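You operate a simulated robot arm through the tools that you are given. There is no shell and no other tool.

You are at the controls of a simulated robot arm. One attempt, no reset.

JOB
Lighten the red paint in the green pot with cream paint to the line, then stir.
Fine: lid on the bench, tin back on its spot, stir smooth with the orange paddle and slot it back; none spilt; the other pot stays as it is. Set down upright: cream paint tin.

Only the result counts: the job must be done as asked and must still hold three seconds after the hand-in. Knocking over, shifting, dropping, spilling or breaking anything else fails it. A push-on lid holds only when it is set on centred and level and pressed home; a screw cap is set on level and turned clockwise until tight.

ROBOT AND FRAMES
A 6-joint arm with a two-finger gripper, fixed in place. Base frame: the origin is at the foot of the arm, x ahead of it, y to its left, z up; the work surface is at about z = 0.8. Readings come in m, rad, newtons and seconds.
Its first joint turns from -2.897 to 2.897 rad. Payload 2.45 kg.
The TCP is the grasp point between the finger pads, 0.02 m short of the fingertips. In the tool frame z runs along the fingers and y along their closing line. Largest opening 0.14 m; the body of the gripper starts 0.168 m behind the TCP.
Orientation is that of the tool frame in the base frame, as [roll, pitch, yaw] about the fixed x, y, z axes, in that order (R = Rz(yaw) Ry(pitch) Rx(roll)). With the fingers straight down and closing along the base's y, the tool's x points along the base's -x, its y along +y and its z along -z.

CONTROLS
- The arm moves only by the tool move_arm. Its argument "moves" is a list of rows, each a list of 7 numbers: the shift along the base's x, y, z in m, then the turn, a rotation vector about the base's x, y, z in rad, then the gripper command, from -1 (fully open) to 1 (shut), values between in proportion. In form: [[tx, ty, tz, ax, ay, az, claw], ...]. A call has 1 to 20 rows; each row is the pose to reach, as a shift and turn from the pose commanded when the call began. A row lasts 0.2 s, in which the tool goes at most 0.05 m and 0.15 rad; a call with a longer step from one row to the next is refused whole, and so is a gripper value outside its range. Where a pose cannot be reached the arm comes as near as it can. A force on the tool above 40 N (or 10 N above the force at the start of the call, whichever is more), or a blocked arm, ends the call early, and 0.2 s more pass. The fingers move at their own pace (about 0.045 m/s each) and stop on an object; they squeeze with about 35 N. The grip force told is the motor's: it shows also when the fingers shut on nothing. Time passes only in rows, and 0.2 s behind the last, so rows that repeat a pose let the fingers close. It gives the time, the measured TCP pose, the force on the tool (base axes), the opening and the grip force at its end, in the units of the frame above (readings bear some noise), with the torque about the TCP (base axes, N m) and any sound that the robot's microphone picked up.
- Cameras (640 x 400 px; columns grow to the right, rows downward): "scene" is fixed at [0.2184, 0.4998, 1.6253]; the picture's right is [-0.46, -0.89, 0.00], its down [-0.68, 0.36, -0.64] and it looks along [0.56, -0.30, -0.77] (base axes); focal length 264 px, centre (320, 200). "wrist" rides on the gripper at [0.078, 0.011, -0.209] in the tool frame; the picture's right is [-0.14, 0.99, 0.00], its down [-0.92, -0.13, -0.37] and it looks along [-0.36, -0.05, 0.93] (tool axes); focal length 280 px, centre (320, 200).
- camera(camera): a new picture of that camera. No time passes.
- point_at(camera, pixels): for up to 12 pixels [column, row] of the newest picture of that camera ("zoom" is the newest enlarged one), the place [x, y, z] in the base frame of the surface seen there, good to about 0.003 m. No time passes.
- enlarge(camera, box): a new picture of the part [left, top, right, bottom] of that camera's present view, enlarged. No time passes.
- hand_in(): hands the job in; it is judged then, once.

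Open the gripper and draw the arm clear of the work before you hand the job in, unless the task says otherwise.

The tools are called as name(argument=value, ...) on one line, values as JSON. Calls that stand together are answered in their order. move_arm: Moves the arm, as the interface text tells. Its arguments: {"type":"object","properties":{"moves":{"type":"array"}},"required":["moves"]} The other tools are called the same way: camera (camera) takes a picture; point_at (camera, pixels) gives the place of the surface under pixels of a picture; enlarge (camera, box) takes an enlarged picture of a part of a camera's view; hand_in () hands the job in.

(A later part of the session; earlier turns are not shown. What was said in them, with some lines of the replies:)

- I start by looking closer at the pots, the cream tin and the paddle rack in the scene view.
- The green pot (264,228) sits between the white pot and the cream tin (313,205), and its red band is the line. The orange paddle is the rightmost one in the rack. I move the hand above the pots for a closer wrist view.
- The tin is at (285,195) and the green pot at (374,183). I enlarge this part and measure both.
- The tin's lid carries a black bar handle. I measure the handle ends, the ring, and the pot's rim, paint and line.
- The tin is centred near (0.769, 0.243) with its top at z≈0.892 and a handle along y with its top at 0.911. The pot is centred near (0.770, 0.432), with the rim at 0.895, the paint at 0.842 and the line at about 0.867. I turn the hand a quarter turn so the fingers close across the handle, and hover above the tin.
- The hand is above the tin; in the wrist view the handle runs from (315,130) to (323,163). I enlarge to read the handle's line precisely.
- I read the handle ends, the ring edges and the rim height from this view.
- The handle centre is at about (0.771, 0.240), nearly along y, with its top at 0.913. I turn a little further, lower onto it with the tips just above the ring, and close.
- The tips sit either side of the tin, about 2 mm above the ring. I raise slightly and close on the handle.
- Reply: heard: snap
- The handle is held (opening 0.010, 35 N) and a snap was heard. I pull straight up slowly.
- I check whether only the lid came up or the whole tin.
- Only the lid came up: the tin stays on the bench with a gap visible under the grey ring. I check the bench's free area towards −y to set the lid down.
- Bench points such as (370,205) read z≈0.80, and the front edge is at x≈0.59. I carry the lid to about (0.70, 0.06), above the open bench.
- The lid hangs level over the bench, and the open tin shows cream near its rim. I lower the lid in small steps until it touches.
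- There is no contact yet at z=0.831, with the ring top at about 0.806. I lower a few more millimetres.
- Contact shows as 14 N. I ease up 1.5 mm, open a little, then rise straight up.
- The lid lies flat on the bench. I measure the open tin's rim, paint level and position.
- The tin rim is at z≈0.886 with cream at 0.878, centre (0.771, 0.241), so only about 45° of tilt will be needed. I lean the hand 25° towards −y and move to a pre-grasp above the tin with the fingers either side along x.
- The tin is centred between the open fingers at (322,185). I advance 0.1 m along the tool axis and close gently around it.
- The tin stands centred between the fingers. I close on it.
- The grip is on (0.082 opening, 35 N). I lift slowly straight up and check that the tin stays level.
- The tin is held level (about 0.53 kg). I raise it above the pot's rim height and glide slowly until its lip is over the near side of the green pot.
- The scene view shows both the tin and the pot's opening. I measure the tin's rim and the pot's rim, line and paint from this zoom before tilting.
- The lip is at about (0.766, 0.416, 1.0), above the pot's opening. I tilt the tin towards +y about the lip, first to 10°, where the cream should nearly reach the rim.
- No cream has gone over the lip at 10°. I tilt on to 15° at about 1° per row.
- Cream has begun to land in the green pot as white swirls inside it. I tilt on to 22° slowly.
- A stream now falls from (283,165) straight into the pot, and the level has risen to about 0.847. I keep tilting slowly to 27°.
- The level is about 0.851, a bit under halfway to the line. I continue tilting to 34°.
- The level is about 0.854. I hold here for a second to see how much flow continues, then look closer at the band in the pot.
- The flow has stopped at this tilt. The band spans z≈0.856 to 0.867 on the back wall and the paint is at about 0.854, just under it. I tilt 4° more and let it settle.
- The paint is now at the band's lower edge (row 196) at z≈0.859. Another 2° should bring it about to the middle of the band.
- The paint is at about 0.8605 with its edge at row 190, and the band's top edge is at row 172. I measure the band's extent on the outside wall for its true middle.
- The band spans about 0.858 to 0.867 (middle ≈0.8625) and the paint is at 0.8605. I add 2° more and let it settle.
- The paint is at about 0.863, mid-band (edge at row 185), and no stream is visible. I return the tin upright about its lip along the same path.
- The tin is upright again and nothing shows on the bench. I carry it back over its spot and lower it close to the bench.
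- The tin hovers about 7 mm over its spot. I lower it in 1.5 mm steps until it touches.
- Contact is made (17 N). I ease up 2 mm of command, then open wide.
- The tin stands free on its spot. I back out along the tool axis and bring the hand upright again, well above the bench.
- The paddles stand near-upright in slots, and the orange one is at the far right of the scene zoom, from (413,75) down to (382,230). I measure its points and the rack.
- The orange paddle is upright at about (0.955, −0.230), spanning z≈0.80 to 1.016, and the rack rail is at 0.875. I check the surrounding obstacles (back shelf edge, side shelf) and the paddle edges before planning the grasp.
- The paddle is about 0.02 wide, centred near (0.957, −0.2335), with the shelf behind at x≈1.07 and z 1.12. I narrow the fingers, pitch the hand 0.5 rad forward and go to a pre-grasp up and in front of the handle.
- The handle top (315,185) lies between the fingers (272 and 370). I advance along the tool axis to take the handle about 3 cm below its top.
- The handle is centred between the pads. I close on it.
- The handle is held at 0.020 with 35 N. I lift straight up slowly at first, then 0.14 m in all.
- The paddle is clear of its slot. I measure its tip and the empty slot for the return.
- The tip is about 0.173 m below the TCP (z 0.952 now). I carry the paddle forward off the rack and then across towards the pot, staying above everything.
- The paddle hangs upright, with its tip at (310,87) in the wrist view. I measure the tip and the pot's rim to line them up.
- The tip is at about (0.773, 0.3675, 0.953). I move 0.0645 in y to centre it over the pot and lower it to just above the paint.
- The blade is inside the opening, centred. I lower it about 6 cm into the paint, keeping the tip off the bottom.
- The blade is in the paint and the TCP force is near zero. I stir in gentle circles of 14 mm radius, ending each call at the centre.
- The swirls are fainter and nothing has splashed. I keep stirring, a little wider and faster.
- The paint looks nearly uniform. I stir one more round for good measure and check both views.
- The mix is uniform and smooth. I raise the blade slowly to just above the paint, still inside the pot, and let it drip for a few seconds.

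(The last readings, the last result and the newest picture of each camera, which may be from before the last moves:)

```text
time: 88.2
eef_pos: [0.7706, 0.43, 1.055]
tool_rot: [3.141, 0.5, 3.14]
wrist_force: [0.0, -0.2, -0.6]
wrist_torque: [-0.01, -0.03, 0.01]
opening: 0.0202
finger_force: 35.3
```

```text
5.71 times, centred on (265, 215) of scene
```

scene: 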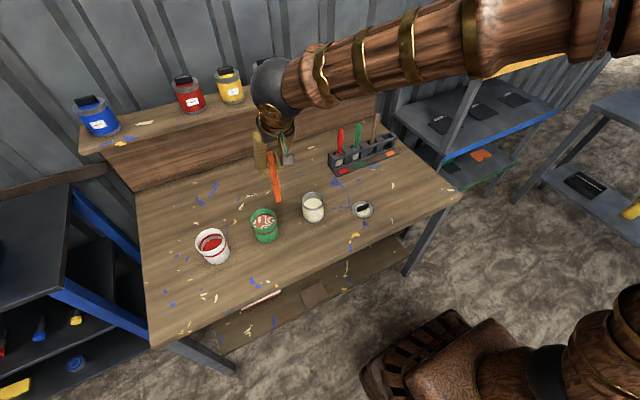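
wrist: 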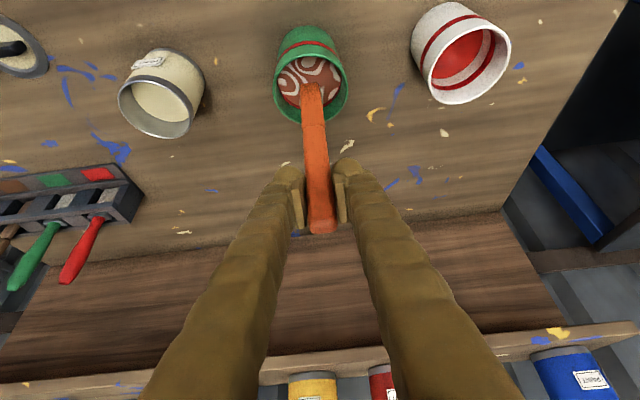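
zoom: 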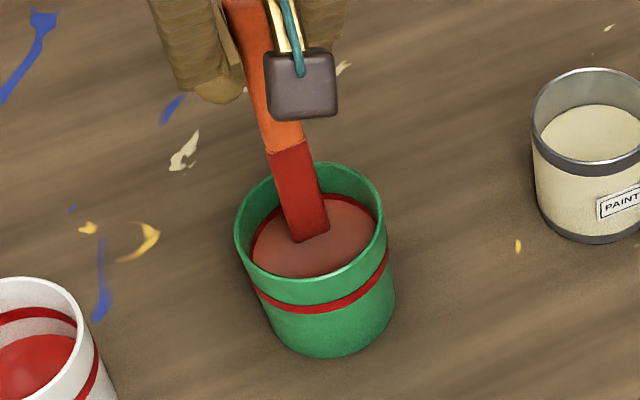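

The blade is coated down from (300,300), and no drops are visible. I hold another four seconds over the pot and check the level.

move_arm(moves=[[0, 0, 0, 0, 0, 0, 1], [0, 0, 0, 0, 0, 0, 1], [0, 0, 0, 0, 0, 0, 1], [0, 0, 0, 0, 0, 0, 1], [0, 0, 0, 0, 0, 0, 1], [0, 0, 0, 0, 0, 0, 1], [0, 0, 0, 0, 0, 0, 1], [0, 0, 0, 0, 0, 0, 1], [0, 0, 0, 0, 0, 0, 1], [0, 0, 0, 0, 0, 0, 1], [0, 0, 0, 0, 0, 0, 1], [0, 0, 0, 0, 0, 0, 1], [0, 0, 0, 0, 0, 0, 1], [0, 0, 0, 0, 0, 0, 1], [0, 0, 0, 0, 0, 0, 1], [0, 0, 0, 0, 0, 0, 1], [0, 0, 0, 0, 0, 0, 1], [0, 0, 0, 0, 0, 0, 1], [0, 0, 0, 0, 0, 0, 1], [0, 0, 0, 0, 0, 0, 1]])

enlarge(camera="scene", box=[250, 200, 282, 232])

point_at(camera="zoom", pixels=[[230, 230], [380, 250], [200, 260], [380, 230], [370, 280], [220, 310], [320, 320], [200, 290]])

```text
time: 92.4
eef_pos: [0.7715, 0.4299, 1.0558]
tool_rot: [3.141, 0.499, 3.14]
wrist_force: [0.5, -1.3, -0.4]
wrist_torque: [-0.02, 0.01, 0.0]
opening: 0.0203
finger_force: 35.2
```

```text
12.50 times, centred on (266, 216) of scene
```

zoom: 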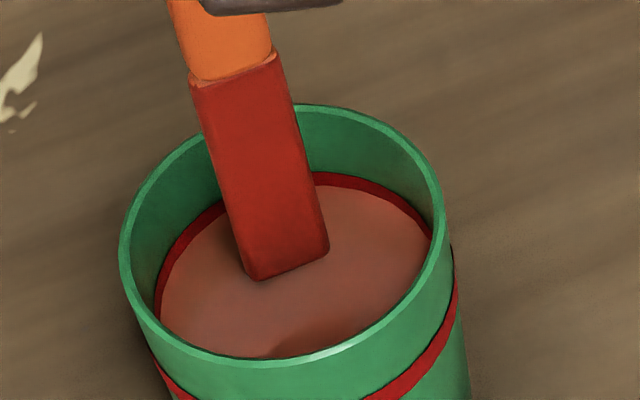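

```text
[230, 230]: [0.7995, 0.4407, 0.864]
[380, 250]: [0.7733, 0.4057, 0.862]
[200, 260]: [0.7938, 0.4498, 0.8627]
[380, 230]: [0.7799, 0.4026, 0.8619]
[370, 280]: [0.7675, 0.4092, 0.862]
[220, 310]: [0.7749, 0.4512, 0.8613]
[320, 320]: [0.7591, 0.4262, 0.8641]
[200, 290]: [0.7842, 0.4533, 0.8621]
```

The level is 0.8625 mid-line, and the coating stays put without dripping. I lift out and carry the paddle back towards the rack along the way it came.

move_arm(moves=[[0, 0, 0.015, 0, 0, 0, 1], [0, 0, 0.035, 0, 0, 0, 1], [0, 0, 0.055, 0, 0, 0, 1], [0, 0, 0.068, 0, 0, 0, 1], [0, -0.02, 0.068, 0, 0, 0, 1], [0, -0.05, 0.068, 0, 0, 0, 1], [0, -0.085, 0.068, 0, 0, 0, 1], [0, -0.125, 0.068, 0, 0, 0, 1], [0.002, -0.165, 0.068, 0, 0, 0, 1], [0.002, -0.205, 0.068, 0, 0, 0, 1], [0.002, -0.245, 0.068, 0, 0, 0, 1], [0.002, -0.285, 0.068, 0, 0, 0, 1], [0.002, -0.325, 0.068, 0, 0, 0, 1], [0.002, -0.365, 0.068, 0, 0, 0, 1], [0.002, -0.405, 0.068, 0, 0, 0, 1], [0.012, -0.445, 0.068, 0, 0, 0, 1], [0.022, -0.485, 0.068, 0, 0, 0, 1], [0.032, -0.525, 0.068, 0, 0, 0, 1], [0.04, -0.56, 0.068, 0, 0, 0, 1], [0.05, -0.59, 0.068, 0, 0, 0, 1]])

move_arm(moves=[[0.015, -0.03, 0, 0, 0, 0, 1], [0.03, -0.055, 0, 0, 0, 0, 1], [0.05, -0.0705, 0, 0, 0, 0, 1], [0.08, -0.0745, 0, 0, 0, 0, 1], [0.11, -0.0745, 0, 0, 0, 0, 1], [0.13, -0.0745, 0, 0, 0, 0, 1], [0.139, -0.0745, 0, 0, 0, 0, 1], [0.139, -0.0745, 0, 0, 0, 0, 1]])

camera(camera="wrist")

camera(camera="scene")

enlarge(camera="scene", box=[340, 50, 440, 170])

```text
time: 96.6
eef_pos: [0.8195, -0.1609, 1.1251]
tool_rot: [3.14, 0.499, -3.14]
wrist_force: [0.5, 0.2, -0.2]
wrist_torque: [0.04, 0.01, -0.03]
opening: 0.0204
finger_force: 35.3
```

```text
time: 98.4
eef_pos: [0.9575, -0.2333, 1.1242]
tool_rot: [3.142, 0.498, 3.141]
wrist_force: [0.7, 0.0, -0.7]
wrist_torque: [-0.02, -0.01, -0.01]
opening: 0.0203
finger_force: 34.9
```

```text
taken
```

wrist: 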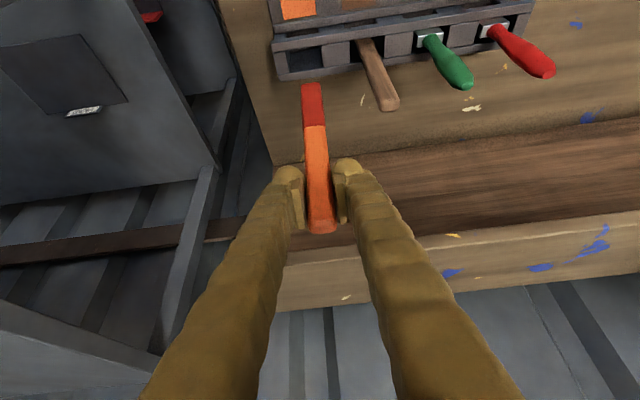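

```text
taken
```

scene: 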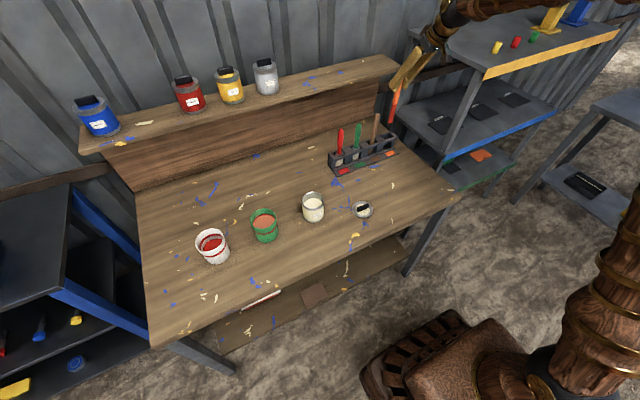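

```text
3.33 times, centred on (390, 110) of scene
```

zoom: 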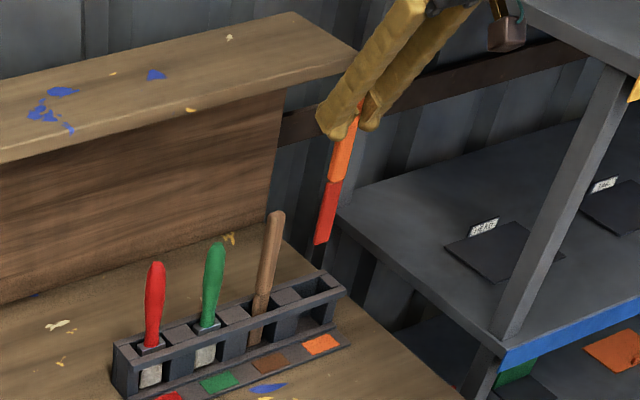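

The paddle is over its slot, with its tip at (312,85) in the wrist view. I compare it with the earlier hang by the same enlargement and measure it.

point_at(camera="zoom", pixels=[[320, 241], [322, 232], [328, 200], [340, 150], [317, 235], [327, 235], [333, 160], [346, 160]])

enlarge(camera="wrist", box=[260, 20, 400, 240])

point_at(camera="zoom", pixels=[[270, 120], [285, 120], [302, 120], [295, 200], [305, 350], [250, 80], [303, 80], [275, 55], [230, 80], [325, 65]])

```text
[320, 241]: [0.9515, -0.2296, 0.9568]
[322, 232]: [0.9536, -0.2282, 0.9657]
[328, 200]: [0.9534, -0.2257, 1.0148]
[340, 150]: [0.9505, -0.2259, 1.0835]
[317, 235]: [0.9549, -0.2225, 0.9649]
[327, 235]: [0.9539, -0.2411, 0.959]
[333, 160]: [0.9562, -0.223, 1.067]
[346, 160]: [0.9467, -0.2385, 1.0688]
```

```text
1.82 times, centred on (330, 130) of wrist
```

zoom: 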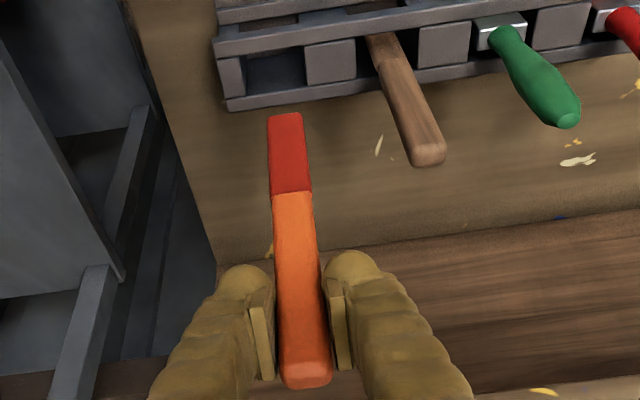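

```text
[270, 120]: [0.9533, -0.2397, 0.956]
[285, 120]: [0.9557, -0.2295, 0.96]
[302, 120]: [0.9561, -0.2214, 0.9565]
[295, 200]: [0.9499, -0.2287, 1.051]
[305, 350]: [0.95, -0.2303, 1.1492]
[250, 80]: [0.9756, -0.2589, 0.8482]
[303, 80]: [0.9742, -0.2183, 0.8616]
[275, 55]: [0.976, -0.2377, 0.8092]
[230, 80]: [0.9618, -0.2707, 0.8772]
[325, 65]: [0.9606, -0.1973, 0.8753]
```

The tip centre is at y≈−0.231, and the slot spans y≈−0.26 to −0.218 and x≈0.943 to 0.975. I shift 4 mm towards −y and lower into the slot, stopping 1 cm before seating.

move_arm(moves=[[0, -0.004, 0, 0, 0, 0, 1], [0, -0.004, -0.015, 0, 0, 0, 1], [0, -0.004, -0.035, 0, 0, 0, 1], [0, -0.004, -0.055, 0, 0, 0, 1], [0, -0.004, -0.07, 0, 0, 0, 1], [0, -0.004, -0.08, 0, 0, 0, 1], [0, -0.004, -0.09, 0, 0, 0, 1], [0, -0.004, -0.1, 0, 0, 0, 1], [0, -0.004, -0.11, 0, 0, 0, 1], [0, -0.004, -0.12, 0, 0, 0, 1], [0, -0.004, -0.128, 0, 0, 0, 1], [0, -0.004, -0.128, 0, 0, 0, 1]])

enlarge(camera="scene", box=[350, 80, 430, 170])

camera(camera="wrist")

```text
time: 101.0
eef_pos: [0.9575, -0.2378, 0.996]
tool_rot: [-3.141, 0.497, 3.141]
wrist_force: [0.1, -0.7, -0.1]
wrist_torque: [0.01, -0.03, 0.01]
opening: 0.0203
finger_force: 35.4
```

```text
4.44 times, centred on (390, 125) of scene
```

zoom: 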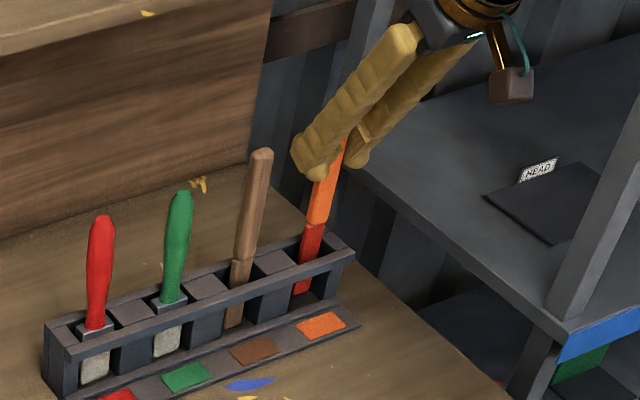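

```text
taken
```

wrist: 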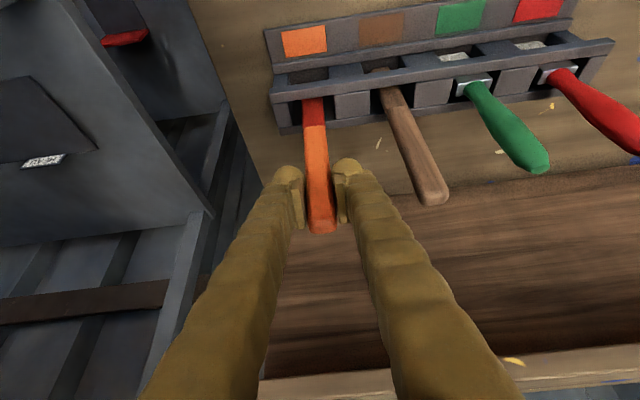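

The blade is in its slot, about 1 cm above its seat. I lower the rest slowly until contact.

move_arm(moves=[[0, 0, -0.003, 0, 0, 0, 1], [0, 0, -0.006, 0, 0, 0, 1], [0, 0, -0.008, 0, 0, 0, 1], [0, 0, -0.01, 0, 0, 0, 1], [0, 0, -0.0115, 0, 0, 0, 1], [0, 0, -0.013, 0, 0, 0, 1], [0, 0, -0.0145, 0, 0, 0, 1]])

enlarge(camera="scene", box=[350, 80, 430, 170])

```text
time: 102.6
eef_pos: [0.9568, -0.2387, 0.9827]
tool_rot: [3.141, 0.501, -3.142]
wrist_force: [-1.9, 0.5, 10.5]
wrist_torque: [-0.02, 0.47, -0.01]
opening: 0.0201
finger_force: 35.2
```

```text
4.44 times, centred on (390, 125) of scene
```

zoom: 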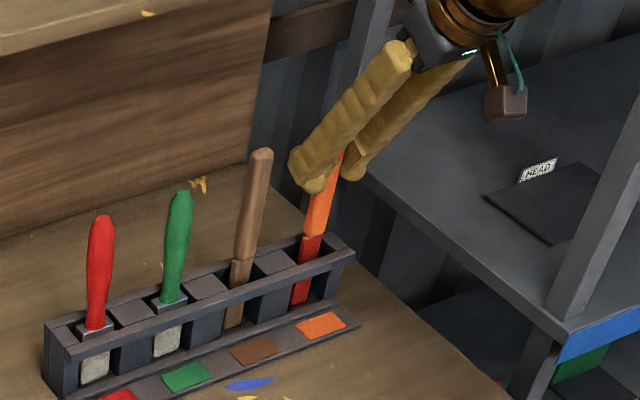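

The paddle is seated (10 N at z 0.983, same as before). I ease off the push and open to 0.06, keeping clear of the brown paddle.

move_arm(moves=[[0, 0, 0.001, 0, 0, 0, 1], [0, 0, 0.0015, 0, 0, 0, 0.65], [0, 0, 0.0015, 0, 0, 0, 0.5], [0, 0, 0.0015, 0, 0, 0, 0.3], [0, 0, 0.0015, 0, 0, 0, 0.14], [0, 0, 0.0015, 0, 0, 0, 0.14], [0, 0, 0.0015, 0, 0, 0, 0.14]])

enlarge(camera="scene", box=[350, 80, 430, 170])

camera(camera="wrist")

```text
time: 104.2
eef_pos: [0.9589, -0.2395, 0.9842]
tool_rot: [3.141, 0.499, 3.14]
wrist_force: [0.3, 0.1, -0.8]
wrist_torque: [0.01, 0.01, 0.01]
opening: 0.06
finger_force: 0.1
```

```text
4.44 times, centred on (390, 125) of scene
```

zoom: 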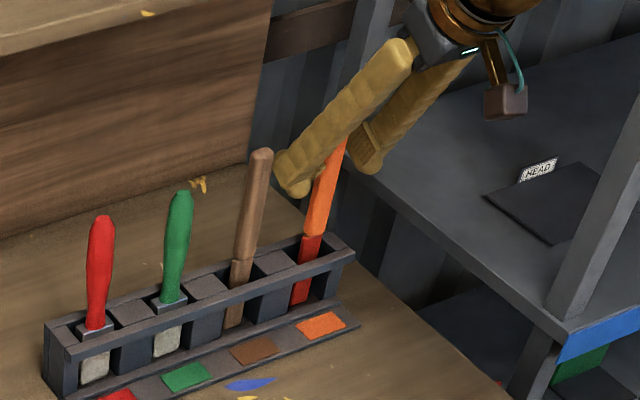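

```text
taken
```

wrist: 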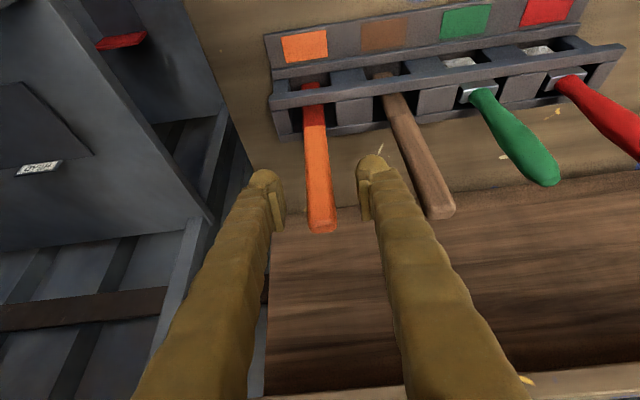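

The paddle stands by itself in its slot. I back out along the tool axis and draw the arm clear.

move_arm(moves=[[-0.01, 0, 0.018, 0, 0, 0, 0.14], [-0.02, 0, 0.036, 0, 0, 0, 0.14], [-0.03, 0, 0.054, 0, 0, 0, 0.14], [-0.045, 0, 0.08, 0, 0, 0, 0.14], [-0.065, 0, 0.11, 0, 0, 0, 0.14], [-0.095, 0, 0.14, 0, 0, 0, -0.3], [-0.13, 0, 0.17, 0, 0.05, 0, -1], [-0.17, 0, 0.19, 0, 0.15, 0, -1], [-0.21, 0, 0.2, 0, 0.25, 0, -1], [-0.25, 0, 0.2, 0, 0.35, 0, -1], [-0.28, 0, 0.2, 0, 0.45, 0, -1], [-0.3, 0, 0.2, 0, 0.5, 0, -1], [-0.3, 0, 0.2, 0, 0.5, 0, -1]])

camera(camera="scene")

enlarge(camera="scene", box=[180, 170, 380, 280])

point_at(camera="scene", pixels=[[313, 196], [313, 215], [264, 224], [213, 242]])

camera(camera="wrist")

```text
time: 107.0
eef_pos: [0.6581, -0.2369, 1.1829]
tool_rot: [3.141, -0.001, 3.14]
wrist_force: [0.7, 0.1, -0.4]
wrist_torque: [0.0, 0.0, 0.02]
opening: 0.1399
finger_force: 0.1
```

```text
taken
```

scene: 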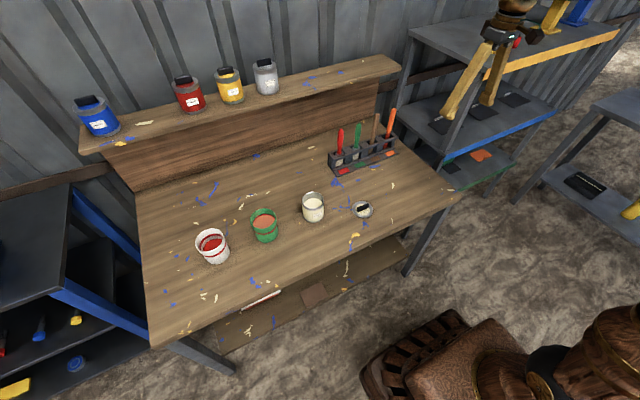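

```text
3.20 times, centred on (280, 225) of scene
```

zoom: 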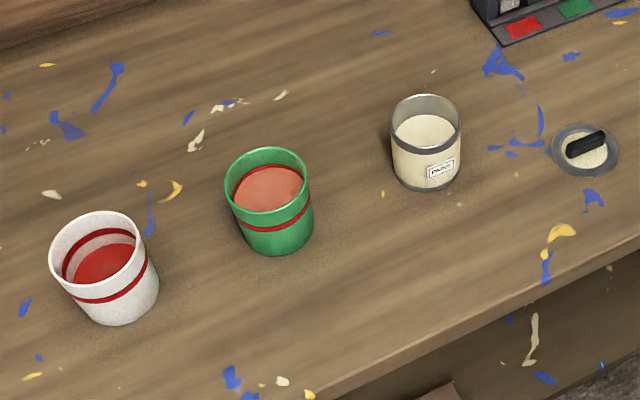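

```text
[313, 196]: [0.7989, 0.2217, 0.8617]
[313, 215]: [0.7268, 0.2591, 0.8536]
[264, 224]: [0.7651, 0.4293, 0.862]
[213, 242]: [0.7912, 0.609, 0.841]
```

```text
taken
```

wrist: 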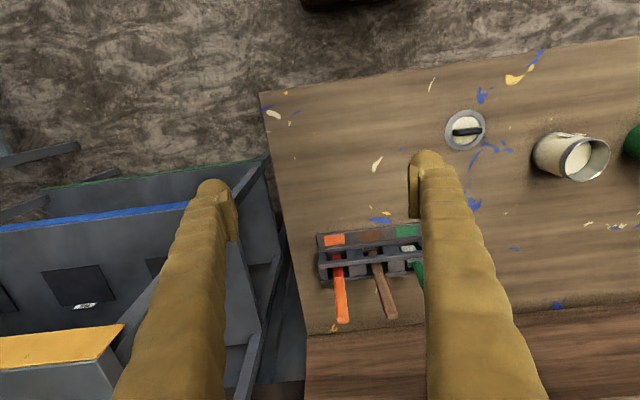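

Everything is in place: the lid is flat, the tin upright on its spot and the paddle slotted. I take one last close look at the paint in the green pot.

enlarge(camera="scene", box=[250, 200, 282, 232])

enlarge(camera="scene", box=[295, 100, 405, 230])

```text
12.50 times, centred on (266, 216) of scene
```

zoom: 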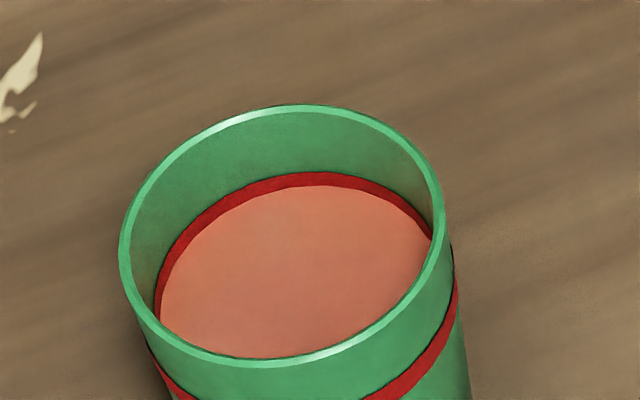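

```text
3.08 times, centred on (350, 165) of scene
```

zoom: 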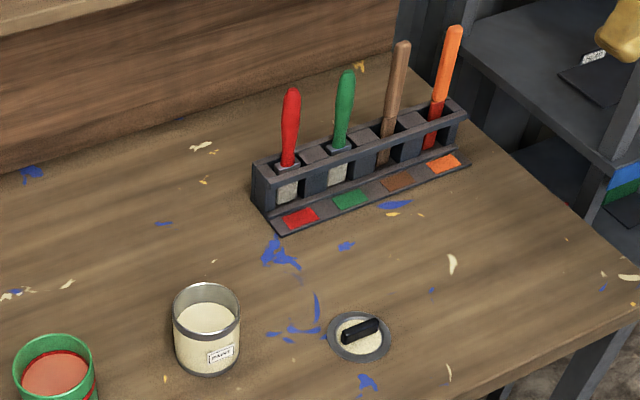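

The paint is uniform and sits in the middle of the band. The paddle, tin and lid are where they belong, no fresh spots show on the bench, and the gripper is open and clear. I hand the job in.

hand_in()

```text
The job is handed in.
```

The job is done and handed in. The red paint in the green pot is lightened with cream to the line and stirred to an even colour.

- **Paint level:** it reads about z 0.8625, roughly the middle of the red band.
- **Cream tin:** it stands upright and open on its spot, with its lid flat on the bench.
- **Orange paddle:** it is back in its slot. Its blade still has paint on it, but I saw no drips on the way back.
- **White pot and bench:** the white pot was not touched, and no new paint shows on the bench.

The gripper is open and the arm is clear of the work.
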